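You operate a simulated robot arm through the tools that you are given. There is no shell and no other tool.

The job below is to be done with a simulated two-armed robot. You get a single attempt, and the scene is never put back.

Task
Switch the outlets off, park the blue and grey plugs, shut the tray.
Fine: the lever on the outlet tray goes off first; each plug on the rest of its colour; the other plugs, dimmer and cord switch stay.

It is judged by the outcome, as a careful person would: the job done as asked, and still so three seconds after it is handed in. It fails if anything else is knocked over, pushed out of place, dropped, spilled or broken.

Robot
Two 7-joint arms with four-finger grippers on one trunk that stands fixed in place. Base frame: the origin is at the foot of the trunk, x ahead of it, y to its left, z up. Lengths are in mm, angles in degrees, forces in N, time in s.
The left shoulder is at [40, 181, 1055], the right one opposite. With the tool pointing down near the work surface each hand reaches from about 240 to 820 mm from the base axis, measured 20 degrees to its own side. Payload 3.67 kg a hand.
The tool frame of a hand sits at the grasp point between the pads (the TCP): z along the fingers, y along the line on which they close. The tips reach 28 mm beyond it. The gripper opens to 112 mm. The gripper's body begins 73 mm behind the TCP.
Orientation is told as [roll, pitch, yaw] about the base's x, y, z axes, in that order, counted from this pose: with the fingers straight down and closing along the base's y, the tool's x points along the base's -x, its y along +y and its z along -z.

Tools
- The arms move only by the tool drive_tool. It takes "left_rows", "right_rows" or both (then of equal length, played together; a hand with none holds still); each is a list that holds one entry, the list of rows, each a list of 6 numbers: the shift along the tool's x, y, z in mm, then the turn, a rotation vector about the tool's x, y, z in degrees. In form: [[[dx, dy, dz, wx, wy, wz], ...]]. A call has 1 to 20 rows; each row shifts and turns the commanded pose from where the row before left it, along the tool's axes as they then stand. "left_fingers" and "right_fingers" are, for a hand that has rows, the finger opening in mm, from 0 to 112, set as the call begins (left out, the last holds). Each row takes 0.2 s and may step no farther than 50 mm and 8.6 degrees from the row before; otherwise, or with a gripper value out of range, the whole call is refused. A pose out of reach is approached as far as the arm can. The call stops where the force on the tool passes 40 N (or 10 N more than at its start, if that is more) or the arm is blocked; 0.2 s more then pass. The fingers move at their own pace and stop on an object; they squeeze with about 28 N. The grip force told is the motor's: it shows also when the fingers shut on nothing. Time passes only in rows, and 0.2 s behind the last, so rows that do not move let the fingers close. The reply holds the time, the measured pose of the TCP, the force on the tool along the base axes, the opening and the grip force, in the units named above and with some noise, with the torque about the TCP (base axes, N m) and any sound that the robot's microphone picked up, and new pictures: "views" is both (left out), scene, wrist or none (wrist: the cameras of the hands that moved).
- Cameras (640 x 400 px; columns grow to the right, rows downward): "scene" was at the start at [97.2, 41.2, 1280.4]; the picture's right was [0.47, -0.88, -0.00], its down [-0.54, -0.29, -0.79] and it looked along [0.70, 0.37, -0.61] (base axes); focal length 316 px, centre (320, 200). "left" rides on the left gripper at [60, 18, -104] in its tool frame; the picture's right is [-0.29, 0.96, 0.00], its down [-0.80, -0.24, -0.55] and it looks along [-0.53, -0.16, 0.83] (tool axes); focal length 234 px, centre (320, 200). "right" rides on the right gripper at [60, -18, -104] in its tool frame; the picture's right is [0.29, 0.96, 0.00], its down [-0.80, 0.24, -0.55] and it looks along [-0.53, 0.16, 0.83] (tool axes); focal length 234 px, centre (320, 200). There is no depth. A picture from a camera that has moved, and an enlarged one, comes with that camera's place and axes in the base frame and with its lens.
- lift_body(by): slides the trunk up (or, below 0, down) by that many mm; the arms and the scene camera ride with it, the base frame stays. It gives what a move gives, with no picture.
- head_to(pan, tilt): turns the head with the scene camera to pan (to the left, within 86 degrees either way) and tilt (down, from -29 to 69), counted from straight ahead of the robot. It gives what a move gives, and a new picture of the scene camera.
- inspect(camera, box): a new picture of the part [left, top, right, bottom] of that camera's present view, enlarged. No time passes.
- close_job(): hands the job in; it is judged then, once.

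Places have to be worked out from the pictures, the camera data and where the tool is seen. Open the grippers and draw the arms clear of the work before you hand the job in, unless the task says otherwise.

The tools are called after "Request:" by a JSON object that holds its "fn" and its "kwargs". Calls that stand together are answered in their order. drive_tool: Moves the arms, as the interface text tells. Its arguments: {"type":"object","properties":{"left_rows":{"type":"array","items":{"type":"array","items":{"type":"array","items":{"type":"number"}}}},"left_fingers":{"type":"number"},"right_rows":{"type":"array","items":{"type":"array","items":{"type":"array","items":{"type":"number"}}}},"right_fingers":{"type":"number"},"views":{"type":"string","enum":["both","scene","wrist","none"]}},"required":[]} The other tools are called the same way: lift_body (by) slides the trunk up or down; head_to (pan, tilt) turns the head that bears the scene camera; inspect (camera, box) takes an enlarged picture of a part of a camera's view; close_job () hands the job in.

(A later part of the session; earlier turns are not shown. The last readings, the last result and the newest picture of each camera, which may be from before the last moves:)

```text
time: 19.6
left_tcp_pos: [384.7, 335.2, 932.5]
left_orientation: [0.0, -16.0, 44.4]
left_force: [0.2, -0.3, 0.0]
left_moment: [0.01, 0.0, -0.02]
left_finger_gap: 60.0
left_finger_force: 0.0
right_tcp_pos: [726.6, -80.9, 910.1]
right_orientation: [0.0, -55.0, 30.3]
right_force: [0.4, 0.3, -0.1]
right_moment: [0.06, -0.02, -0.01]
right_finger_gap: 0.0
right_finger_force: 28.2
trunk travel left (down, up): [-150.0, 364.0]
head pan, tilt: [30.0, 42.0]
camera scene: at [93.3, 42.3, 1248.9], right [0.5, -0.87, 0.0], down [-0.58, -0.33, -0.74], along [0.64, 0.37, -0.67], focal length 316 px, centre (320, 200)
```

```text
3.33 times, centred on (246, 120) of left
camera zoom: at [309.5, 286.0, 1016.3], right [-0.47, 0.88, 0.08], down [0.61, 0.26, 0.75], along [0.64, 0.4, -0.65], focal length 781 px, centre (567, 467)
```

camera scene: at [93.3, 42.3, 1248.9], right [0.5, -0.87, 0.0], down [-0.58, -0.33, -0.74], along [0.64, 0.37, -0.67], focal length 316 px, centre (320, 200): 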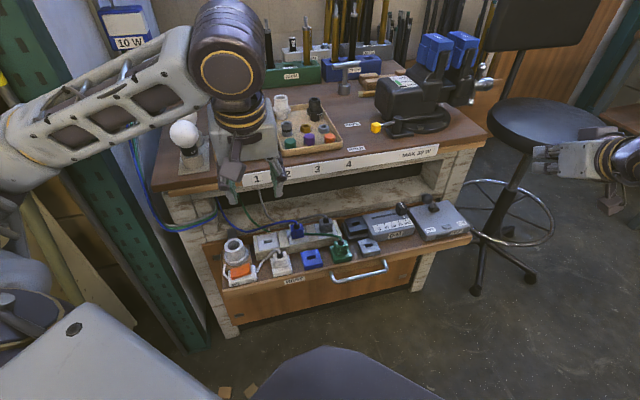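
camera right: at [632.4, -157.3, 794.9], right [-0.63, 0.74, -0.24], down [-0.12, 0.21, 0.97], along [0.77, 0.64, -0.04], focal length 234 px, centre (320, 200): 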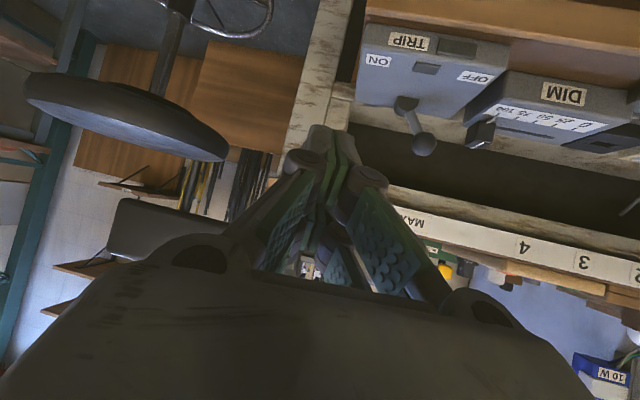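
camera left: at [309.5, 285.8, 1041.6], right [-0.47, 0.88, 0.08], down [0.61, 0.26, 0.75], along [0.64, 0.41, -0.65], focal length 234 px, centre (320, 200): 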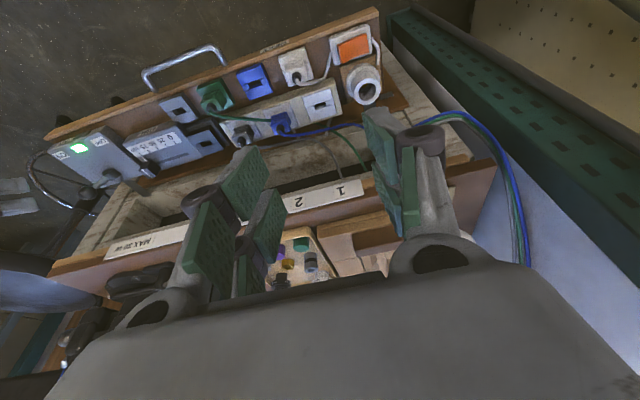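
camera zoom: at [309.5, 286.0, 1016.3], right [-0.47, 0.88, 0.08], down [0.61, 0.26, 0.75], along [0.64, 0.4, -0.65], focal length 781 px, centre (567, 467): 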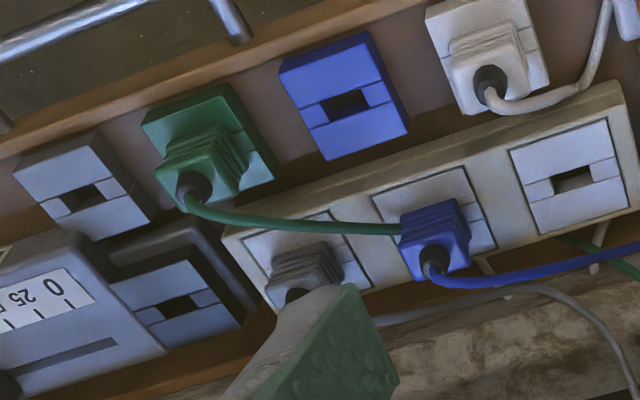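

Triangulation, with u running right along the tray and n inward at about 45°:

| Item | u | n | z |
|---|---|---|---|
| Blue outlet | 122 | 625 | 648 |
| Grey outlet | 197 | 625 | 648 |
| Blue rest | 139 | 560 | 634 |
| Grey rest | 283 | 558 | 635 |

I tilt the left hand to 28°, narrow the fingers to 50 mm and move to a pre-grasp 100 mm short of the blue plug.

Request:
{"fn": "drive_tool", "kwargs": {"left_rows": [[[0, 0, 0, 0, -6, -0.3], [0, 0, 0, 0, -6, -0.3], [4.6, -17.4, 34.5, 0, 0, 0], [4.6, -17.4, 34.5, 0, 0, 0], [4.6, -17.4, 34.5, 0, 0, 0], [4.6, -17.4, 34.5, 0, 0, 0], [4.6, -17.4, 34.5, 0, 0, 0]]], "left_fingers": 50}}

Request:
{"fn": "inspect", "kwargs": {"camera": "scene", "box": [240, 180, 400, 280]}}

```text
time: 21.2
left_tcp_pos: [498.2, 315.6, 773.5]
left_orientation: [-0.2, -28.1, 45.1]
left_force: [0.3, 0.1, 1.0]
left_moment: [0.01, 0.01, -0.02]
left_finger_gap: 49.8
left_finger_force: 0.0
left hand out of reach, approached as far as the arm can: row 2
right_tcp_pos: [726.1, -79.8, 909.3]
right_orientation: [0.0, -54.8, 30.4]
right_force: [0.7, -0.3, 0.2]
right_moment: [-0.03, 0.03, 0.0]
right_finger_gap: 0.0
right_finger_force: 28.1
trunk travel left (down, up): [-150.0, 364.0]
head pan, tilt: [30.0, 42.0]
camera scene: at [94.1, 42.4, 1248.8], right [0.5, -0.87, 0.0], down [-0.58, -0.33, -0.74], along [0.64, 0.37, -0.67], focal length 316 px, centre (320, 200)
camera left: at [412.8, 255.7, 836.8], right [-0.5, 0.86, 0.13], down [0.48, 0.15, 0.86], along [0.72, 0.49, -0.49], focal length 234 px, centre (320, 200)
```

scene: 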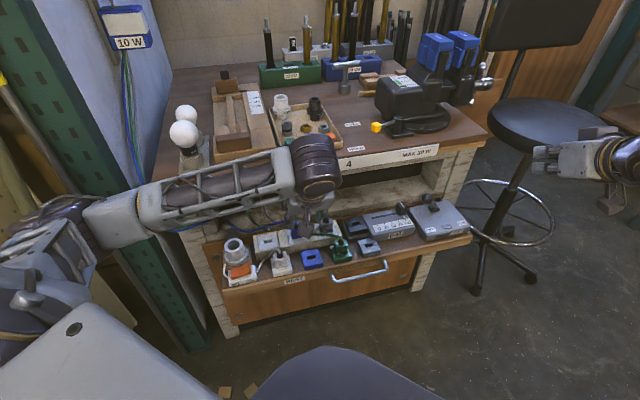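
left: 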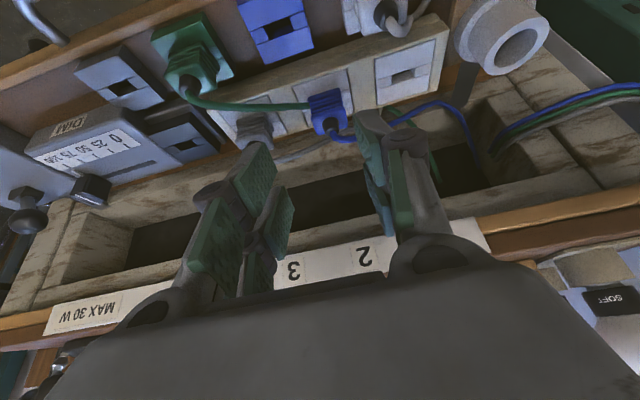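

```text
4.00 times, centred on (320, 230) of scene
camera zoom: at [94.1, 42.4, 1248.8], right [0.5, -0.87, 0.0], down [-0.58, -0.33, -0.74], along [0.64, 0.37, -0.67], focal length 1263 px, centre (320, 80)
```

zoom: 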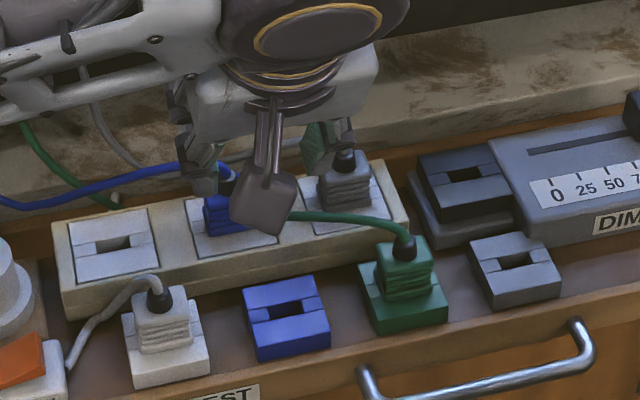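

I'm at pre-grasp; the plug projects close to where expected in the wrist view. I take a close wrist picture to verify alignment before descending.

Request:
{"fn": "inspect", "kwargs": {"camera": "left", "box": [220, 60, 412, 180]}}

```text
3.33 times, centred on (316, 120) of left
camera zoom: at [412.8, 255.7, 836.8], right [-0.5, 0.86, 0.13], down [0.48, 0.15, 0.86], along [0.72, 0.49, -0.49], focal length 781 px, centre (333, 467)
```

zoom: 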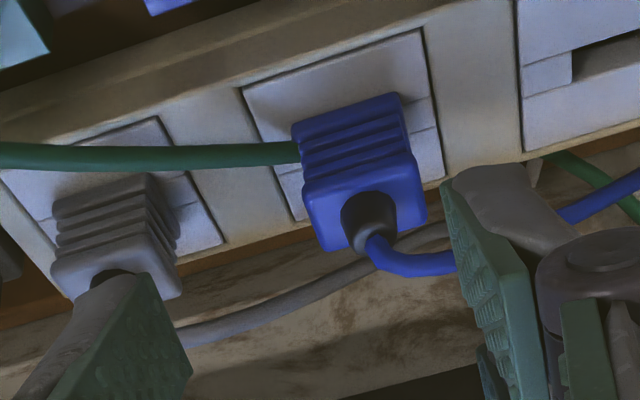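

The wrist view puts the plug centre at about (525, 355) with its top near z 678, which fits. I correct laterally and descend 60 mm along the fingers.

Request:
{"fn": "drive_tool", "kwargs": {"left_rows": [[[9.7, 8.6, 0, 0, 0, 0], [0, 0, 20, 0, 0, 0], [0, 0, 20, 0, 0, 0], [0, 0, 20, 0, 0, 0]]]}}

Request:
{"fn": "inspect", "kwargs": {"camera": "left", "box": [208, 40, 432, 180]}}

Request:
{"fn": "inspect", "kwargs": {"camera": "scene", "box": [240, 180, 400, 280]}}

```text
time: 22.2
left_tcp_pos: [505.9, 335.7, 714.5]
left_orientation: [-0.3, -28.0, 45.2]
left_force: [0.0, 0.2, -0.6]
left_moment: [0.01, 0.0, -0.01]
left_finger_gap: 50.0
left_finger_force: 0.1
right_tcp_pos: [725.6, -80.8, 909.5]
right_orientation: [0.1, -55.0, 30.3]
right_force: [-0.4, 0.0, 0.2]
right_moment: [-0.01, 0.0, 0.0]
right_finger_gap: 0.0
right_finger_force: 28.4
trunk travel left (down, up): [-150.0, 364.0]
head pan, tilt: [30.0, 42.0]
camera scene: at [93.6, 42.5, 1248.8], right [0.5, -0.87, 0.0], down [-0.58, -0.33, -0.74], along [0.64, 0.37, -0.67], focal length 316 px, centre (320, 200)
camera left: at [420.7, 275.5, 778.0], right [-0.5, 0.86, 0.13], down [0.48, 0.15, 0.86], along [0.72, 0.49, -0.49], focal length 234 px, centre (320, 200)
```

scene: 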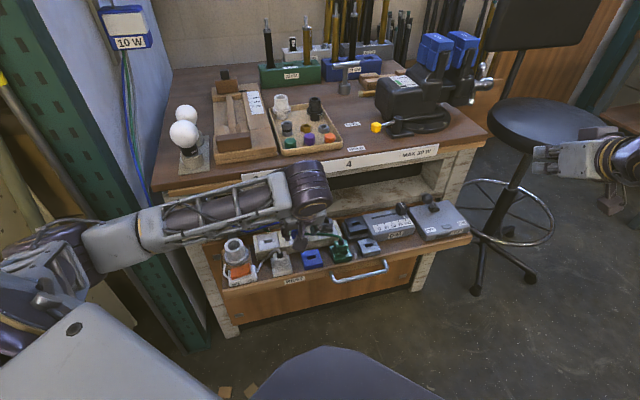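
left: 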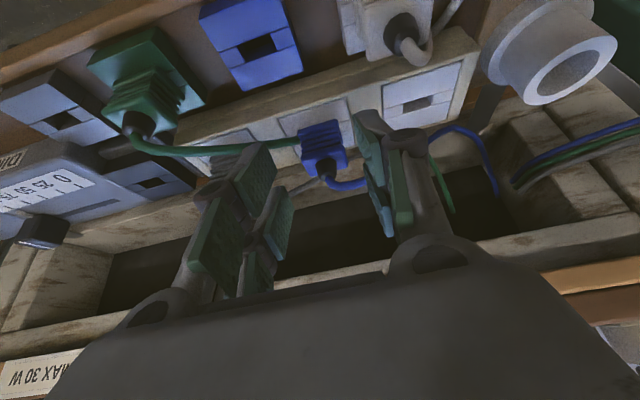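

```text
2.86 times, centred on (320, 110) of left
camera zoom: at [420.7, 275.5, 778.0], right [-0.5, 0.86, 0.13], down [0.48, 0.15, 0.86], along [0.72, 0.49, -0.49], focal length 669 px, centre (320, 457)
```

zoom: 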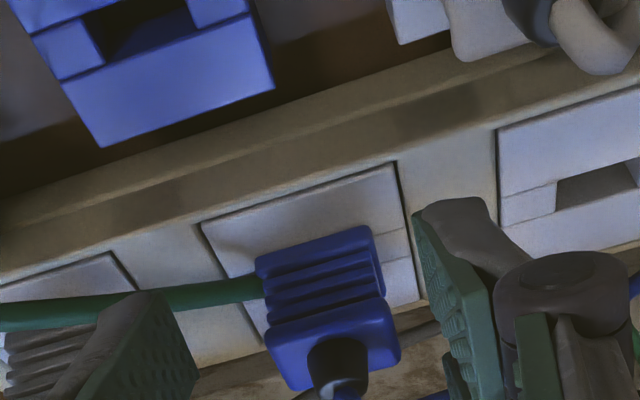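

```text
4.00 times, centred on (320, 230) of scene
camera zoom: at [93.6, 42.5, 1248.8], right [0.5, -0.87, 0.0], down [-0.58, -0.33, -0.74], along [0.64, 0.37, -0.67], focal length 1263 px, centre (320, 80)
```

zoom: 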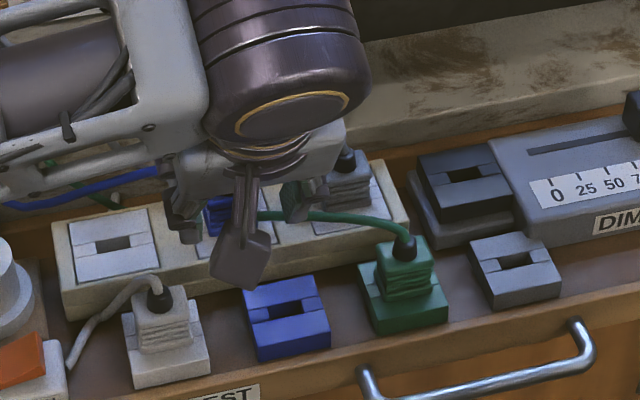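

The plug is centred between the fingers within about 2 mm. I descend another 36 mm to grasp height.

Request:
{"fn": "drive_tool", "kwargs": {"left_rows": [[[0, 1, 12, 0, 0, 0], [0, 0, 12, 0, 0, 0], [0, 0, 12, 0, 0, 0]]], "views": "wrist"}}

Request:
{"fn": "inspect", "kwargs": {"camera": "left", "box": [208, 60, 432, 200]}}

Request:
{"fn": "inspect", "kwargs": {"camera": "scene", "box": [240, 180, 400, 280]}}

```text
time: 23.0
left_tcp_pos: [517.4, 348.1, 683.8]
left_orientation: [-0.4, -28.0, 45.1]
left_force: [-1.1, -0.4, 0.0]
left_moment: [-0.01, -0.01, -0.02]
left_finger_gap: 49.7
left_finger_force: 0.0
right_tcp_pos: [725.7, -79.9, 910.3]
right_orientation: [0.0, -55.0, 30.5]
right_force: [0.4, 0.8, -0.4]
right_moment: [-0.02, -0.01, 0.0]
right_finger_gap: 0.0
right_finger_force: 27.9
trunk travel left (down, up): [-150.0, 364.0]
head pan, tilt: [30.0, 42.0]
camera left: at [431.4, 288.3, 748.0], right [-0.5, 0.86, 0.13], down [0.48, 0.15, 0.86], along [0.72, 0.49, -0.49], focal length 234 px, centre (320, 200)
```

left: 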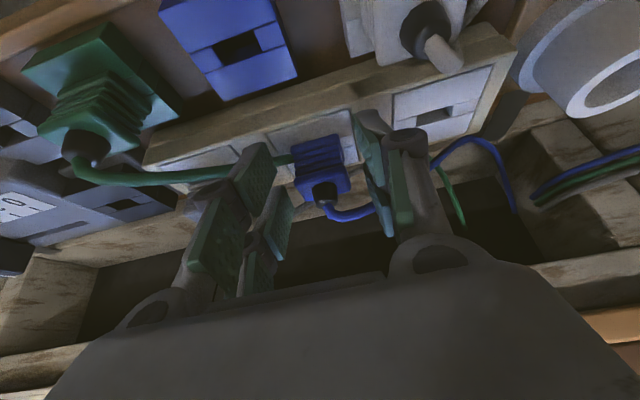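

```text
2.86 times, centred on (320, 130) of left
camera zoom: at [431.4, 288.3, 748.0], right [-0.5, 0.86, 0.13], down [0.48, 0.15, 0.86], along [0.72, 0.49, -0.49], focal length 669 px, centre (320, 400)
```

zoom: 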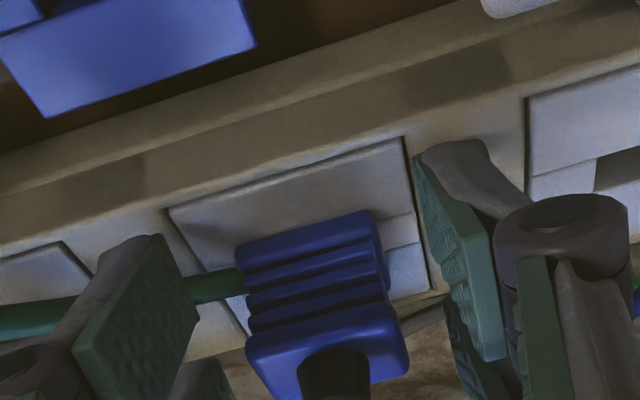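

```text
4.00 times, centred on (320, 230) of scene
camera zoom: at [93.5, 42.5, 1248.9], right [0.5, -0.87, 0.0], down [-0.58, -0.33, -0.74], along [0.64, 0.37, -0.67], focal length 1263 px, centre (320, 80)
```

zoom: 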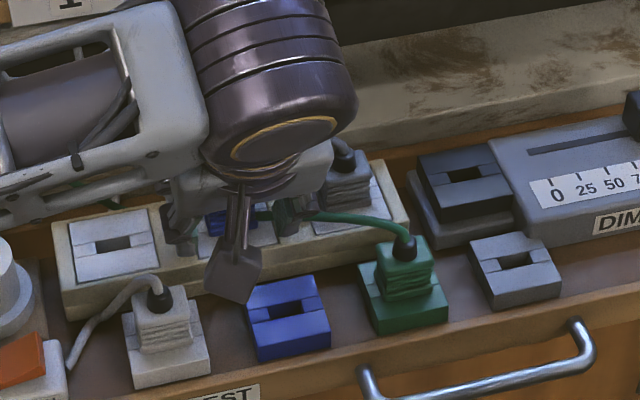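

The fingers straddle the plug with tips just above the outlet face, so I close the left fingers on it.

Request:
{"fn": "drive_tool", "kwargs": {"left_rows": [[[0, 0, 0, 0, 0, 0], [0, 0, 0, 0, 0, 0], [0, 0, 0, 0, 0, 0]]], "left_fingers": 0, "views": "wrist"}}

Request:
{"fn": "inspect", "kwargs": {"camera": "left", "box": [208, 60, 432, 200]}}

```text
time: 23.8
left_tcp_pos: [515.8, 347.8, 685.5]
left_orientation: [-0.3, -28.0, 45.1]
left_force: [2.1, -2.4, 0.8]
left_moment: [-0.06, -0.09, -0.08]
left_finger_gap: 31.1
left_finger_force: 28.0
right_tcp_pos: [725.5, -79.8, 909.5]
right_orientation: [0.0, -55.0, 30.4]
right_force: [0.3, 0.8, -0.9]
right_moment: [-0.01, -0.03, 0.0]
right_finger_gap: 0.0
right_finger_force: 28.2
trunk travel left (down, up): [-150.0, 364.0]
head pan, tilt: [30.0, 42.0]
camera left: at [431.5, 287.9, 748.2], right [-0.5, 0.86, 0.13], down [0.48, 0.15, 0.86], along [0.72, 0.49, -0.49], focal length 234 px, centre (320, 200)
```

left: 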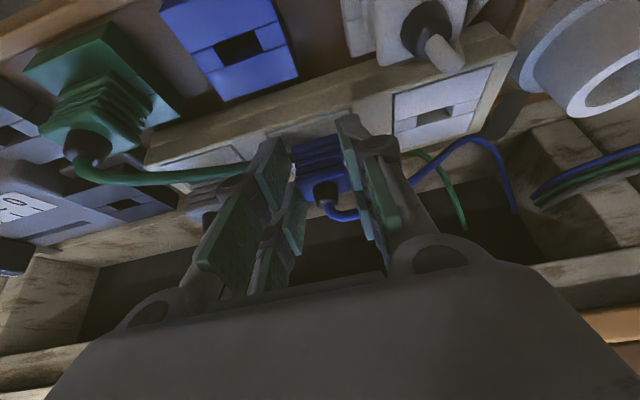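

```text
2.86 times, centred on (320, 130) of left
camera zoom: at [431.5, 287.9, 748.2], right [-0.5, 0.86, 0.13], down [0.48, 0.15, 0.86], along [0.72, 0.49, -0.49], focal length 669 px, centre (320, 400)
```

zoom: 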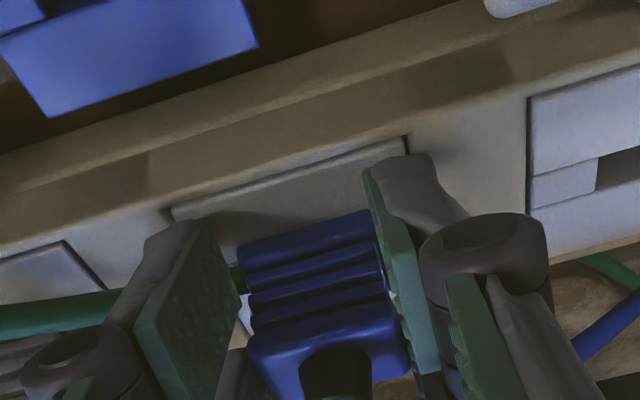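

The grip is firm at 31 mm. I pull the plug straight up in base z by about 50 mm.

Request:
{"fn": "drive_tool", "kwargs": {"left_rows": [[[-2.3, 0, -4.4, 0, 0, 0], [-2.3, 0, -4.4, 0, 0, 0], [-3.75, 0, -7.06, 0, 0, 0], [-4.7, 0, -8.83, 0, 0, 0], [-4.7, 0, -8.83, 0, 0, 0], [-4.7, 0, -8.83, 0, 0, 0]]]}}

Request:
{"fn": "inspect", "kwargs": {"camera": "scene", "box": [240, 180, 400, 280]}}

Request:
{"fn": "inspect", "kwargs": {"camera": "left", "box": [160, 0, 480, 200]}}

```text
time: 25.2
left_tcp_pos: [517.9, 348.6, 732.4]
left_orientation: [-0.2, -28.0, 45.1]
left_force: [0.7, -0.4, -1.2]
left_moment: [0.0, 0.01, 0.01]
left_finger_gap: 31.2
left_finger_force: 27.4
right_tcp_pos: [726.2, -80.0, 909.8]
right_orientation: [0.0, -55.1, 30.4]
right_force: [0.7, 0.7, -0.5]
right_moment: [0.0, 0.02, -0.02]
right_finger_gap: 0.0
right_finger_force: 28.2
trunk travel left (down, up): [-150.0, 364.0]
head pan, tilt: [30.0, 42.0]
camera scene: at [93.4, 42.2, 1248.9], right [0.5, -0.87, 0.0], down [-0.58, -0.33, -0.74], along [0.64, 0.37, -0.67], focal length 316 px, centre (320, 200)
camera left: at [432.7, 287.9, 796.2], right [-0.5, 0.86, 0.13], down [0.48, 0.15, 0.86], along [0.72, 0.49, -0.49], focal length 234 px, centre (320, 200)
```

scene: 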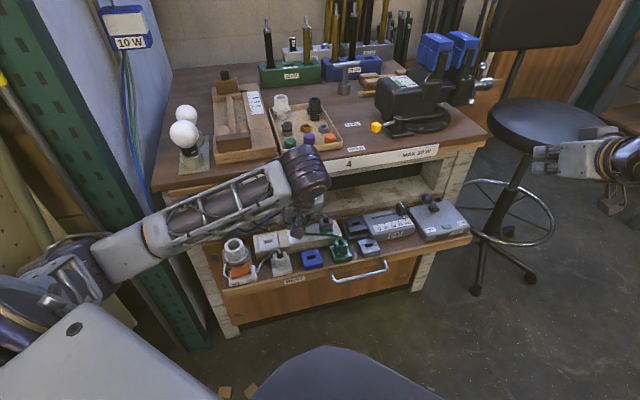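
left: 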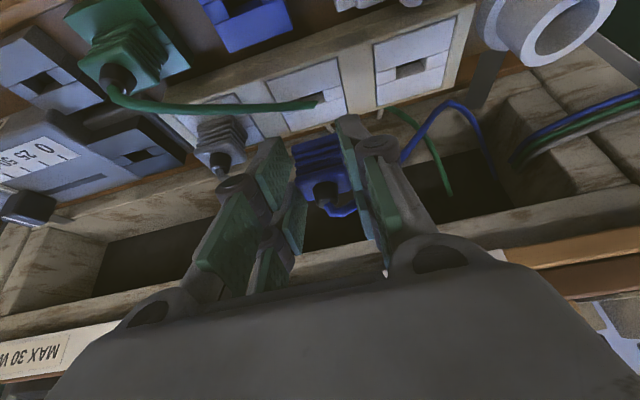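

```text
4.00 times, centred on (320, 230) of scene
camera zoom: at [93.4, 42.2, 1248.9], right [0.5, -0.87, 0.0], down [-0.58, -0.33, -0.74], along [0.64, 0.37, -0.67], focal length 1263 px, centre (320, 80)
```

zoom: 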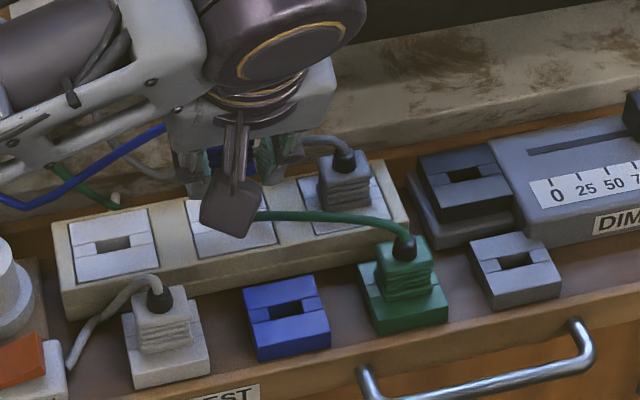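

```text
2.00 times, centred on (320, 100) of left
camera zoom: at [432.7, 287.9, 796.2], right [-0.5, 0.86, 0.13], down [0.48, 0.15, 0.86], along [0.72, 0.49, -0.49], focal length 468 px, centre (320, 400)
```

zoom: 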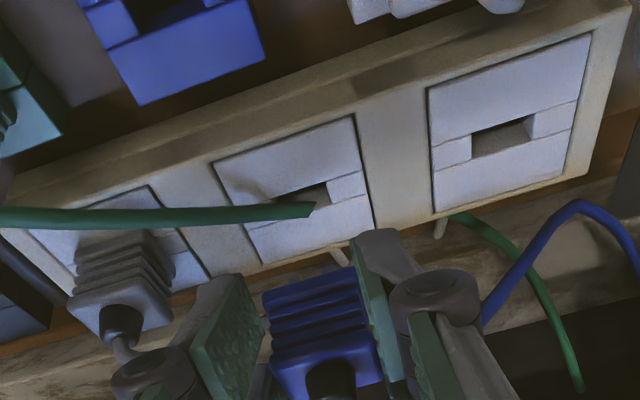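

The blue plug is out, and the green cord turned out to be drawn straight through things, so it offers no resistance. I carry the plug at height toward the blue rest and then re-measure the outlet and rest slots.

Request:
{"fn": "drive_tool", "kwargs": {"left_rows": [[[18.5, -5.7, -9.8, 0, 0, 0], [18.5, -5.7, -9.8, 0, 0, 0], [18.6, -5.6, -9.9, 0, 0, 0]]]}}

Request:
{"fn": "inspect", "kwargs": {"camera": "scene", "box": [240, 205, 400, 305]}}

Request:
{"fn": "inspect", "kwargs": {"camera": "left", "box": [160, 0, 480, 200]}}

```text
time: 26.0
left_tcp_pos: [483.9, 290.9, 732.7]
left_orientation: [-0.1, -27.9, 45.1]
left_force: [-1.5, -0.3, -0.9]
left_moment: [-0.01, 0.0, 0.0]
left_finger_gap: 30.9
left_finger_force: 28.1
right_tcp_pos: [725.5, -80.3, 908.9]
right_orientation: [0.1, -55.1, 30.4]
right_force: [0.6, -0.3, -0.4]
right_moment: [0.02, -0.03, 0.0]
right_finger_gap: 0.2
right_finger_force: 27.7
trunk travel left (down, up): [-150.0, 364.0]
head pan, tilt: [30.0, 42.0]
camera scene: at [93.3, 41.8, 1248.9], right [0.5, -0.87, 0.0], down [-0.58, -0.33, -0.74], along [0.64, 0.37, -0.67], focal length 316 px, centre (320, 200)
camera left: at [398.5, 230.3, 796.0], right [-0.5, 0.86, 0.13], down [0.48, 0.15, 0.86], along [0.72, 0.49, -0.49], focal length 234 px, centre (320, 200)
```

scene: 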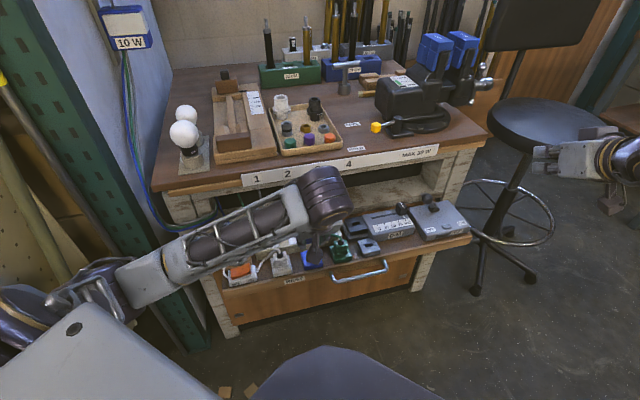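
left: 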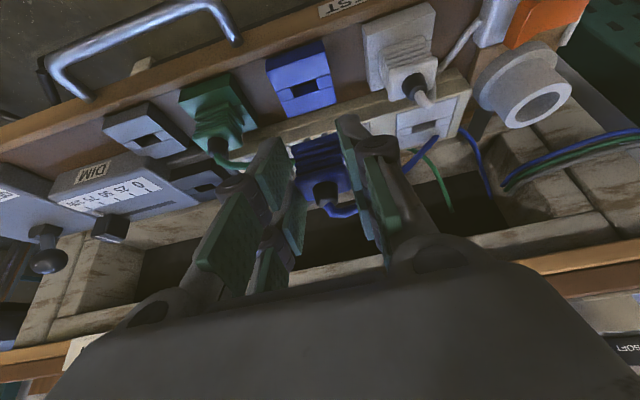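

```text
4.00 times, centred on (320, 255) of scene
camera zoom: at [93.3, 41.8, 1248.9], right [0.5, -0.87, 0.0], down [-0.58, -0.33, -0.74], along [0.64, 0.37, -0.67], focal length 1263 px, centre (320, -20)
```

zoom: 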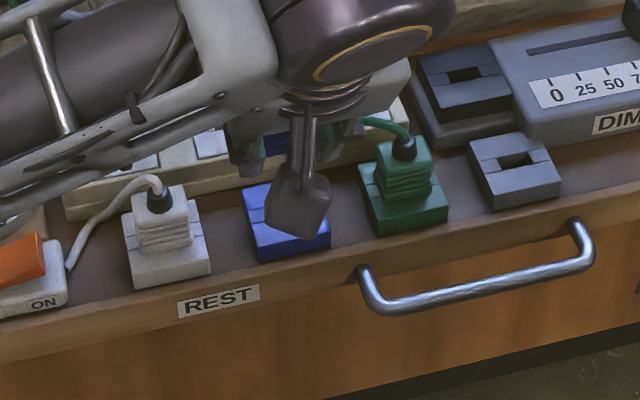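

```text
2.00 times, centred on (320, 100) of left
camera zoom: at [398.5, 230.3, 796.0], right [-0.5, 0.86, 0.13], down [0.48, 0.15, 0.86], along [0.72, 0.49, -0.49], focal length 468 px, centre (320, 400)
```

zoom: 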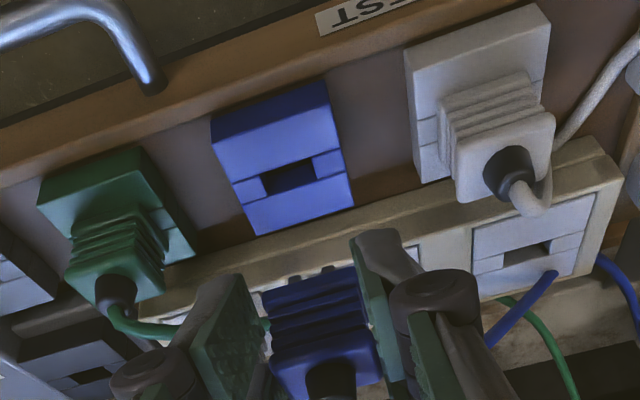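

Same hand height and attitude in both wrist pictures, so I can compare the slots directly. The rest is offset from the outlet by (-32, -59) mm, meaning I need a small correction of (+2.3, -1.6). I apply it and come down 36 mm.

Request:
{"fn": "drive_tool", "kwargs": {"left_rows": [[[-0.4, -2.8, 0.2, 0, 0, 0], [5.6, 0, 10.6, 0, 0, 0], [5.6, 0, 10.6, 0, 0, 0], [5.6, 0, 10.6, 0, 0, 0]]], "views": "wrist"}}

Request:
{"fn": "inspect", "kwargs": {"camera": "left", "box": [208, 20, 432, 160]}}

Request:
{"fn": "inspect", "kwargs": {"camera": "scene", "box": [260, 215, 360, 277]}}

```text
time: 27.0
left_tcp_pos: [486.7, 289.6, 695.3]
left_orientation: [-0.3, -28.0, 45.1]
left_force: [1.0, -1.8, -0.5]
left_moment: [-0.03, 0.04, 0.02]
left_finger_gap: 31.1
left_finger_force: 28.2
right_tcp_pos: [726.4, -80.3, 910.5]
right_orientation: [0.0, -55.0, 30.4]
right_force: [1.0, -0.2, 0.4]
right_moment: [0.01, -0.01, 0.0]
right_finger_gap: 0.0
right_finger_force: 28.0
trunk travel left (down, up): [-150.0, 364.0]
head pan, tilt: [30.0, 42.0]
camera left: at [401.3, 229.1, 759.2], right [-0.5, 0.86, 0.13], down [0.48, 0.15, 0.86], along [0.72, 0.49, -0.49], focal length 234 px, centre (320, 200)
```

left: 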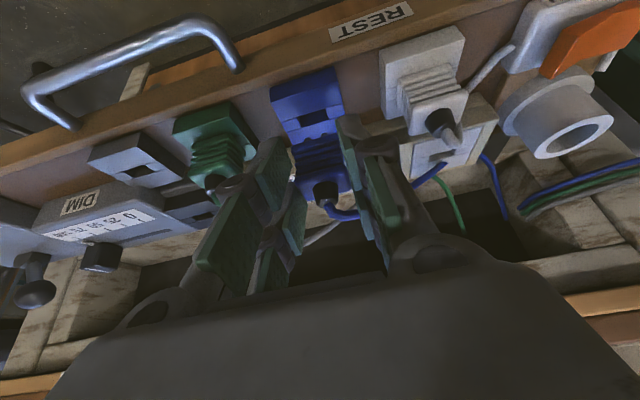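

```text
2.86 times, centred on (320, 90) of left
camera zoom: at [401.3, 229.1, 759.2], right [-0.5, 0.86, 0.13], down [0.48, 0.15, 0.86], along [0.72, 0.49, -0.49], focal length 669 px, centre (320, 514)
```

zoom: 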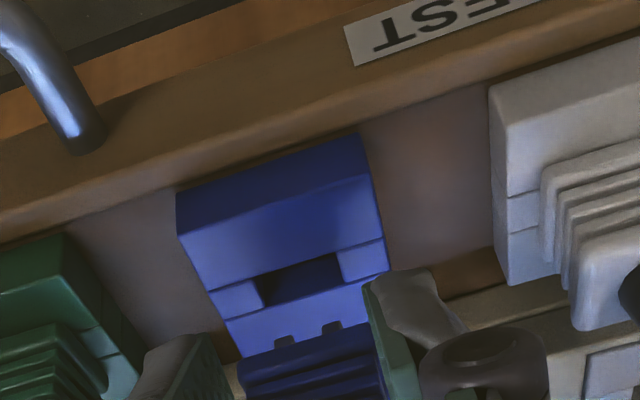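

```text
6.40 times, centred on (310, 246) of scene
camera zoom: at [93.4, 42.3, 1248.9], right [0.5, -0.87, 0.0], down [-0.58, -0.33, -0.74], along [0.64, 0.37, -0.67], focal length 2021 px, centre (384, -94)
```

zoom: 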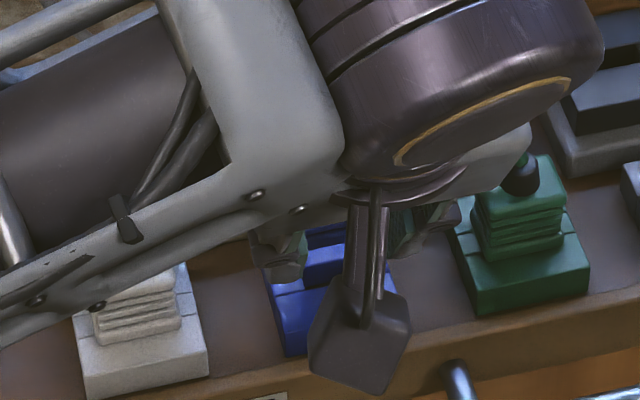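

The plug's two prongs line up with the slot along u within about 1 mm, and n needs a nudge of about -0.8 mm. I apply that and lower 12 mm in small steps while watching force.

Request:
{"fn": "drive_tool", "kwargs": {"left_rows": [[[0.7, 0, -0.4, 0, 0, 0], [1.4, 0, 2.65, 0, 0, 0], [1.4, 0, 2.65, 0, 0, 0], [1.4, 0, 2.65, 0, 0, 0], [1.4, 0, 2.65, 0, 0, 0]]], "views": "wrist"}}

Request:
{"fn": "inspect", "kwargs": {"camera": "left", "box": [240, 40, 400, 140]}}

```text
time: 28.2
left_tcp_pos: [487.7, 287.7, 684.8]
left_orientation: [-0.2, -28.0, 45.1]
left_force: [-0.1, -0.5, -0.1]
left_moment: [-0.02, 0.0, 0.01]
left_finger_gap: 31.2
left_finger_force: 28.1
right_tcp_pos: [725.5, -80.9, 909.5]
right_orientation: [-0.2, -54.9, 30.4]
right_force: [-0.2, 0.0, 1.0]
right_moment: [-0.01, -0.01, 0.01]
right_finger_gap: 0.2
right_finger_force: 27.8
trunk travel left (down, up): [-150.0, 364.0]
head pan, tilt: [30.0, 42.0]
camera left: at [401.3, 228.4, 748.4], right [-0.5, 0.86, 0.13], down [0.48, 0.15, 0.86], along [0.72, 0.49, -0.49], focal length 234 px, centre (320, 200)
```

left: 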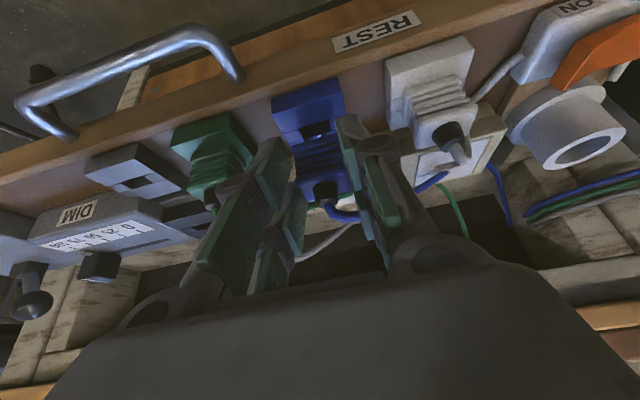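

```text
4.00 times, centred on (320, 90) of left
camera zoom: at [401.3, 228.4, 748.4], right [-0.5, 0.86, 0.13], down [0.48, 0.15, 0.86], along [0.72, 0.49, -0.49], focal length 937 px, centre (320, 640)
```

zoom: 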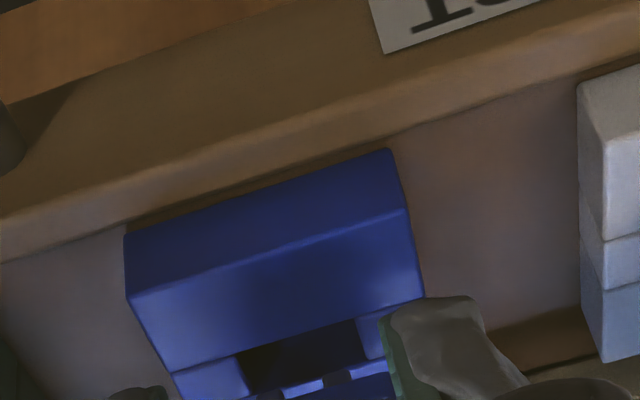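

The prongs appear right at the slot and there is no contact force yet. I keep lowering in 2–3 mm steps.

Request:
{"fn": "drive_tool", "kwargs": {"left_rows": [[[1.17, 0, 2.2, 0, 0, 0], [1.17, 0, 2.2, 0, 0, 0]]], "views": "wrist"}}

Request:
{"fn": "inspect", "kwargs": {"camera": "left", "box": [270, 80, 366, 140]}}

```text
time: 28.8
left_tcp_pos: [486.3, 288.2, 680.2]
left_orientation: [-0.2, -28.0, 45.2]
left_force: [-0.6, -0.1, 0.4]
left_moment: [0.01, -0.01, 0.01]
left_finger_gap: 31.0
left_finger_force: 28.3
right_tcp_pos: [726.4, -80.1, 909.7]
right_orientation: [0.0, -55.0, 30.4]
right_force: [0.3, 0.0, -0.3]
right_moment: [-0.01, -0.01, 0.03]
right_finger_gap: 0.0
right_finger_force: 28.1
trunk travel left (down, up): [-150.0, 364.0]
head pan, tilt: [30.0, 42.0]
camera left: at [401.1, 229.5, 743.2], right [-0.5, 0.86, 0.13], down [0.48, 0.15, 0.86], along [0.72, 0.49, -0.49], focal length 234 px, centre (320, 200)
```

left: 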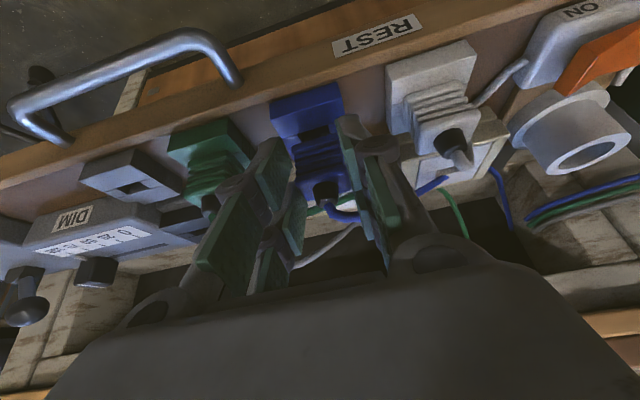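

```text
6.67 times, centred on (318, 110) of left
camera zoom: at [401.1, 229.5, 743.2], right [-0.5, 0.86, 0.13], down [0.48, 0.15, 0.86], along [0.72, 0.49, -0.49], focal length 1561 px, centre (333, 800)
```

zoom: 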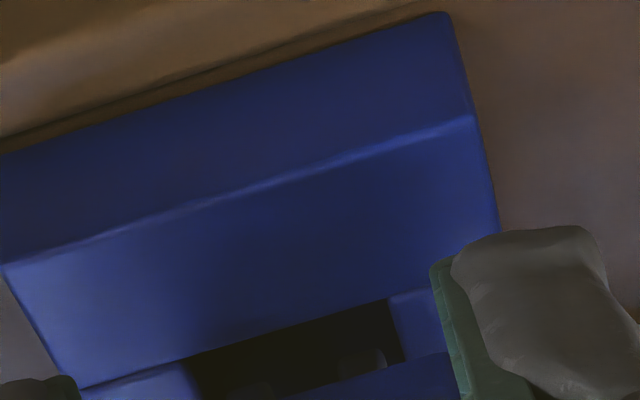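

The prongs now sit within the dark slot with clearance on both sides and still no force. I continue down another 5 mm.

Request:
{"fn": "drive_tool", "kwargs": {"left_rows": [[[1.17, -0.5, 2.2, 0, 0, 0], [1.17, -0.5, 2.2, 0, 0, 0]]], "views": "wrist"}}

Request:
{"fn": "inspect", "kwargs": {"camera": "left", "box": [270, 80, 366, 140]}}

```text
time: 29.4
left_tcp_pos: [486.9, 287.6, 677.2]
left_orientation: [-0.4, -28.3, 45.3]
left_force: [-1.7, 4.0, 19.8]
left_moment: [0.39, -0.29, 0.08]
left_finger_gap: 31.8
left_finger_force: 28.4
right_tcp_pos: [725.6, -79.8, 910.9]
right_orientation: [0.1, -55.1, 30.5]
right_force: [-0.7, 0.5, 0.1]
right_moment: [0.0, -0.02, 0.02]
right_finger_gap: 0.0
right_finger_force: 28.3
trunk travel left (down, up): [-150.0, 364.0]
head pan, tilt: [30.0, 42.0]
camera left: at [401.8, 228.8, 739.5], right [-0.5, 0.86, 0.13], down [0.48, 0.15, 0.87], along [0.72, 0.5, -0.48], focal length 234 px, centre (320, 200)
```

left: 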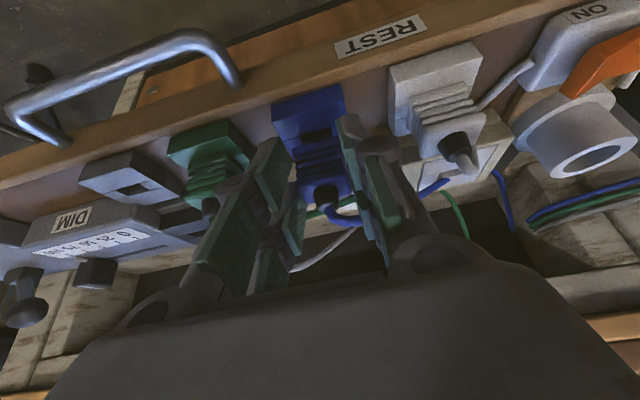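

```text
6.67 times, centred on (318, 110) of left
camera zoom: at [401.8, 228.8, 739.5], right [-0.5, 0.86, 0.13], down [0.48, 0.15, 0.87], along [0.72, 0.5, -0.48], focal length 1561 px, centre (333, 800)
```

zoom: 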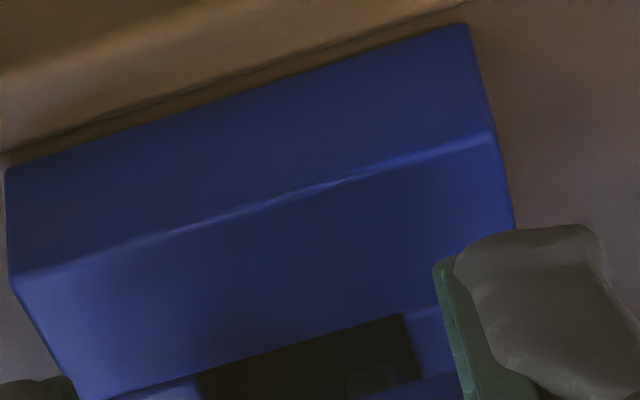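

A 20 N upward force appears at z 677, so the plug is either seated on the rest or catching. I check close-ups against the seated green and white plugs.

Request:
{"fn": "inspect", "kwargs": {"camera": "left", "box": [150, 60, 470, 260]}}

Request:
{"fn": "inspect", "kwargs": {"camera": "scene", "box": [270, 225, 350, 275]}}

```text
2.00 times, centred on (310, 160) of left
camera zoom: at [401.8, 228.8, 739.5], right [-0.5, 0.86, 0.13], down [0.48, 0.15, 0.87], along [0.72, 0.5, -0.48], focal length 468 px, centre (340, 280)
```

zoom: 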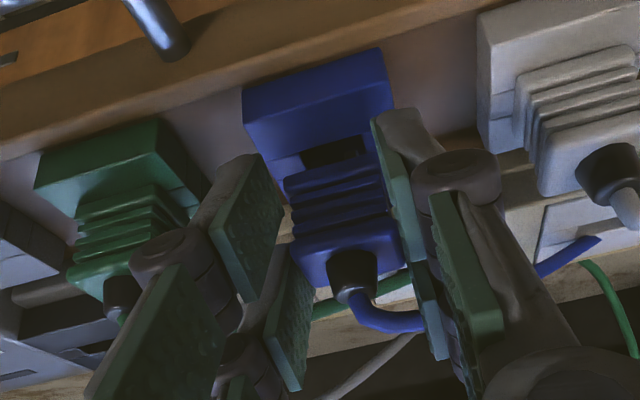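

```text
8.00 times, centred on (310, 250) of scene
camera zoom: at [91.9, 41.8, 1249.2], right [0.5, -0.87, 0.0], down [-0.58, -0.33, -0.74], along [0.64, 0.37, -0.67], focal length 2527 px, centre (400, -200)
```

zoom: 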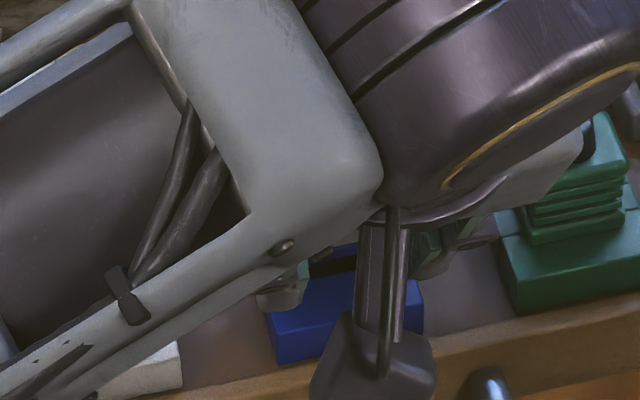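

The slot is still partly visible in front of the plug, so I'm not sure it is fully down. I bring the right hand round to the front of the tray as a side camera to see the plug and rest from low down.

Request:
{"fn": "drive_tool", "kwargs": {"right_rows": [[[0, 0, 0, -5.73, 0, -4.02], [0, 0, 0, -5.73, 0, -4.02], [0, 0, 0, -5.73, 0, -4.02], [0, 0, 0, -5.73, 0, -4.02], [0, 0, 0, -5.73, 0, -4.02], [22.1, 37, 20.6, 0, 0, 0], [22.1, 37, 20.6, 0, 0, 0], [22.1, 37, 20.6, 0, 0, 0], [22.1, 37, 20.6, 0, 0, 0], [22.1, 37, 20.6, 0, 0, 0], [22.1, 37, 20.6, 0, 0, 0]]]}}

```text
time: 31.8
left_tcp_pos: [487.3, 288.5, 675.1]
left_orientation: [-0.4, -28.0, 45.1]
left_force: [-0.2, 1.5, 14.7]
left_moment: [0.23, -0.26, 0.04]
left_finger_gap: 31.0
left_finger_force: 27.6
right_tcp_pos: [586.6, 94.0, 731.4]
right_orientation: [-0.2, -55.1, 44.5]
right_force: [-0.4, -0.1, 0.0]
right_moment: [0.02, -0.01, -0.01]
right_finger_gap: 0.1
right_finger_force: 28.0
right hand out of reach, approached as far as the arm can: row 3, 4, 5
trunk travel left (down, up): [-150.0, 364.0]
head pan, tilt: [30.0, 42.0]
camera scene: at [92.0, 42.0, 1249.0], right [0.5, -0.87, 0.0], down [-0.58, -0.33, -0.74], along [0.64, 0.37, -0.67], focal length 316 px, centre (320, 200)
camera right: at [515.1, -3.2, 740.4], right [-0.79, 0.57, -0.24], down [-0.17, 0.17, 0.97], along [0.59, 0.8, -0.04], focal length 234 px, centre (320, 200)
```

scene: 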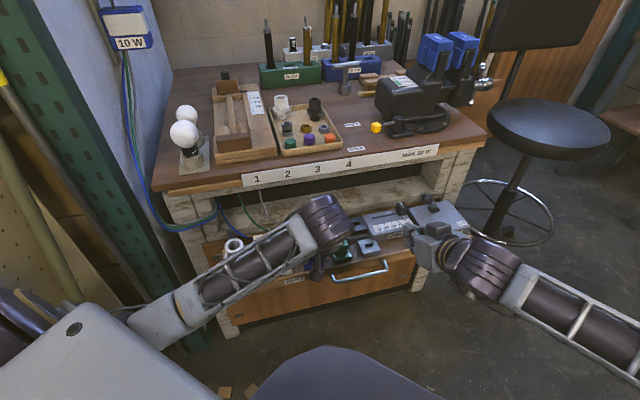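
right: 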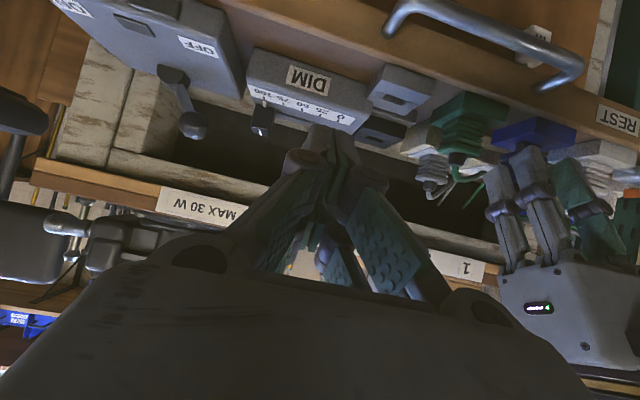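

The right camera now sees the left fingers, the blue rest and the green plug from the right. I zoom in there.

Request:
{"fn": "inspect", "kwargs": {"camera": "right", "box": [400, 80, 640, 230]}}

Request:
{"fn": "inspect", "kwargs": {"camera": "right", "box": [470, 100, 598, 180]}}

```text
2.67 times, centred on (520, 155) of right
camera zoom: at [515.1, -3.2, 740.4], right [-0.79, 0.57, -0.24], down [-0.17, 0.17, 0.97], along [0.59, 0.8, -0.04], focal length 624 px, centre (-213, 320)
```

zoom: 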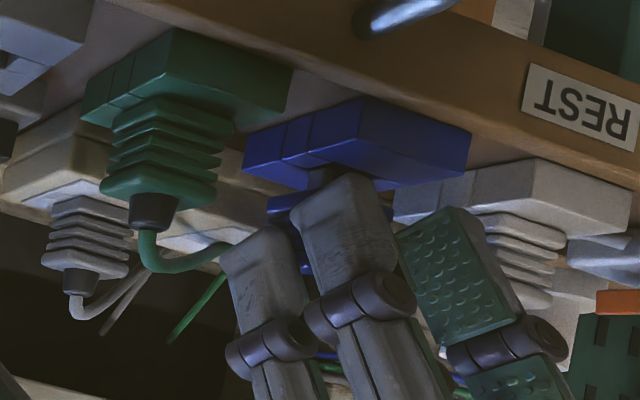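

```text
5.00 times, centred on (534, 140) of right
camera zoom: at [515.1, -3.2, 740.4], right [-0.79, 0.57, -0.24], down [-0.17, 0.17, 0.97], along [0.59, 0.8, -0.04], focal length 1171 px, centre (-750, 500)
```

zoom: 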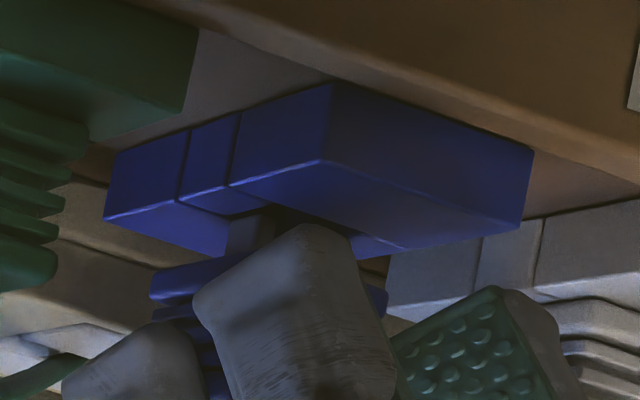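

The rest is visible with a gap of about 8–9 mm under the plug and one prong at the slot, so it is not seated. I zoom further to see how the prong meets the slot.

Request:
{"fn": "inspect", "kwargs": {"camera": "right", "box": [490, 118, 554, 158]}}

Request:
{"fn": "inspect", "kwargs": {"camera": "left", "box": [286, 100, 350, 140]}}

```text
10.00 times, centred on (522, 138) of right
camera zoom: at [515.1, -3.2, 740.4], right [-0.79, 0.57, -0.24], down [-0.17, 0.17, 0.97], along [0.59, 0.8, -0.04], focal length 2342 px, centre (-1700, 820)
```

zoom: 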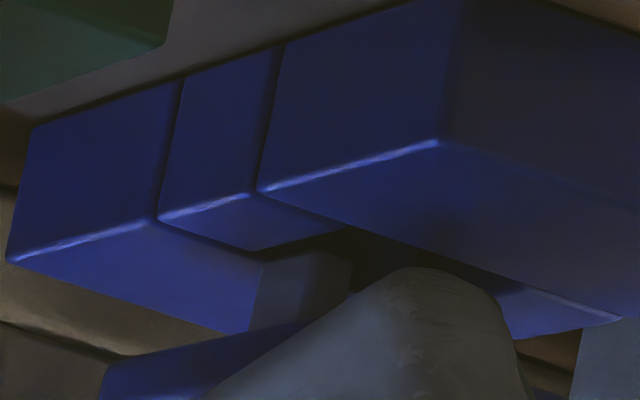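

```text
10.00 times, centred on (318, 120) of left
camera zoom: at [401.3, 228.0, 738.3], right [-0.5, 0.86, 0.13], down [0.48, 0.15, 0.86], along [0.72, 0.49, -0.48], focal length 2342 px, centre (340, 1000)
```

zoom: 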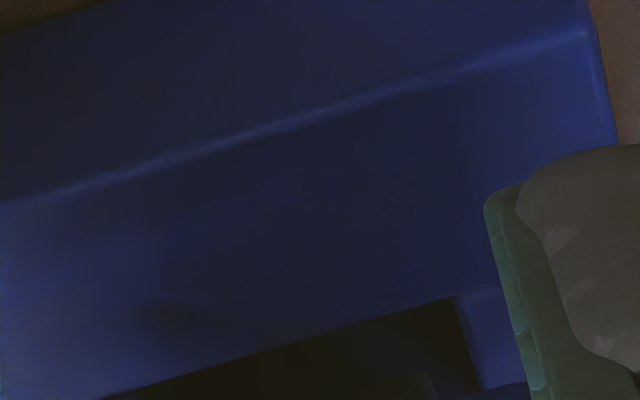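

Both close-ups show the prongs about 3.3 mm too far back, catching the slot's back edge, while they are centred sideways. I lift 3 mm, shift 3.3 mm toward the front and lower again.

Request:
{"fn": "drive_tool", "kwargs": {"left_rows": [[[-1.4, 0, -2.65, 0, 0, 0], [2.9, 0, -1.55, 0, 0, 0], [0.94, 0, 1.77, 0, 0, 0], [0.94, 0, 1.77, 0, 0, 0], [0.94, 0, 1.77, 0, 0, 0]]], "views": "none"}}

Request:
{"fn": "inspect", "kwargs": {"camera": "right", "box": [490, 118, 554, 158]}}

Request:
{"fn": "inspect", "kwargs": {"camera": "left", "box": [270, 80, 366, 140]}}

```text
time: 33.0
left_tcp_pos: [485.3, 287.2, 669.3]
left_orientation: [0.0, -27.9, 45.2]
left_force: [-7.0, 4.6, 0.3]
left_moment: [-0.3, 0.33, 0.28]
left_finger_gap: 30.8
left_finger_force: 28.4
right_tcp_pos: [587.2, 94.1, 730.4]
right_orientation: [-0.1, -55.0, 44.5]
right_force: [0.6, 1.7, -1.2]
right_moment: [0.0, 0.0, 0.02]
right_finger_gap: 0.0
right_finger_force: 27.9
trunk travel left (down, up): [-150.0, 364.0]
head pan, tilt: [30.0, 42.0]
```

```text
10.00 times, centred on (522, 138) of right
camera zoom: at [515.4, -2.7, 739.9], right [-0.79, 0.57, -0.24], down [-0.17, 0.17, 0.97], along [0.59, 0.8, -0.04], focal length 2342 px, centre (-1700, 820)
```

zoom: 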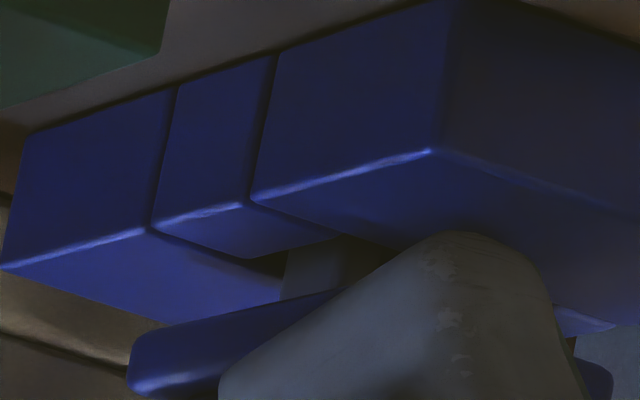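

```text
6.67 times, centred on (318, 110) of left
camera zoom: at [399.4, 226.7, 734.7], right [-0.5, 0.86, 0.13], down [0.48, 0.15, 0.86], along [0.72, 0.5, -0.49], focal length 1561 px, centre (333, 800)
```

zoom: 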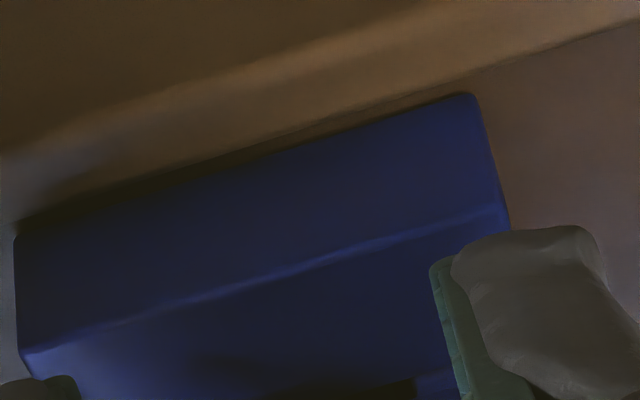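

The plug dropped to z 669, so the prongs are in the slot. A sideways reaction of about 8 N says I'm slightly too far right, so I ease 0.8 mm left and keep lowering.

Request:
{"fn": "drive_tool", "kwargs": {"left_rows": [[[0, 0.8, 0, 0, 0, 0], [0.7, 0, 1.32, 0, 0, 0], [0.7, 0, 1.32, 0, 0, 0], [0.7, 0, 1.32, 0, 0, 0]]], "views": "none"}}

Request:
{"fn": "inspect", "kwargs": {"camera": "right", "box": [470, 110, 566, 170]}}

```text
time: 34.0
left_tcp_pos: [485.3, 287.7, 666.1]
left_orientation: [-0.3, -28.1, 45.2]
left_force: [-5.0, 5.9, 0.8]
left_moment: [0.01, 0.23, 0.18]
left_finger_gap: 31.2
left_finger_force: 27.8
right_tcp_pos: [586.8, 94.5, 729.3]
right_orientation: [-0.1, -55.0, 44.4]
right_force: [0.2, -0.5, -0.1]
right_moment: [0.02, -0.01, -0.04]
right_finger_gap: 0.2
right_finger_force: 28.0
trunk travel left (down, up): [-150.0, 364.0]
head pan, tilt: [30.0, 42.0]
```

```text
6.67 times, centred on (518, 140) of right
camera zoom: at [515.5, -2.9, 739.8], right [-0.79, 0.57, -0.24], down [-0.17, 0.17, 0.97], along [0.59, 0.8, -0.04], focal length 1561 px, centre (-1000, 600)
```

zoom: 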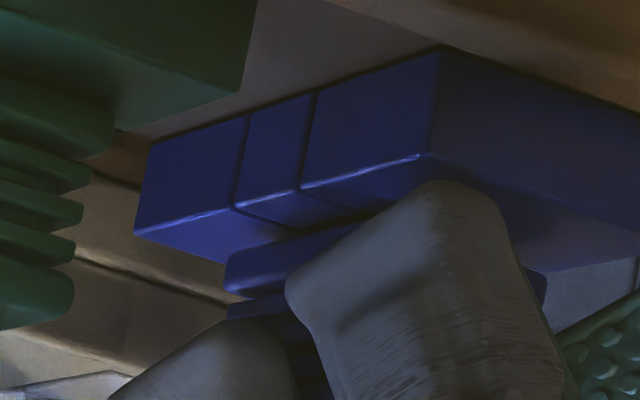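

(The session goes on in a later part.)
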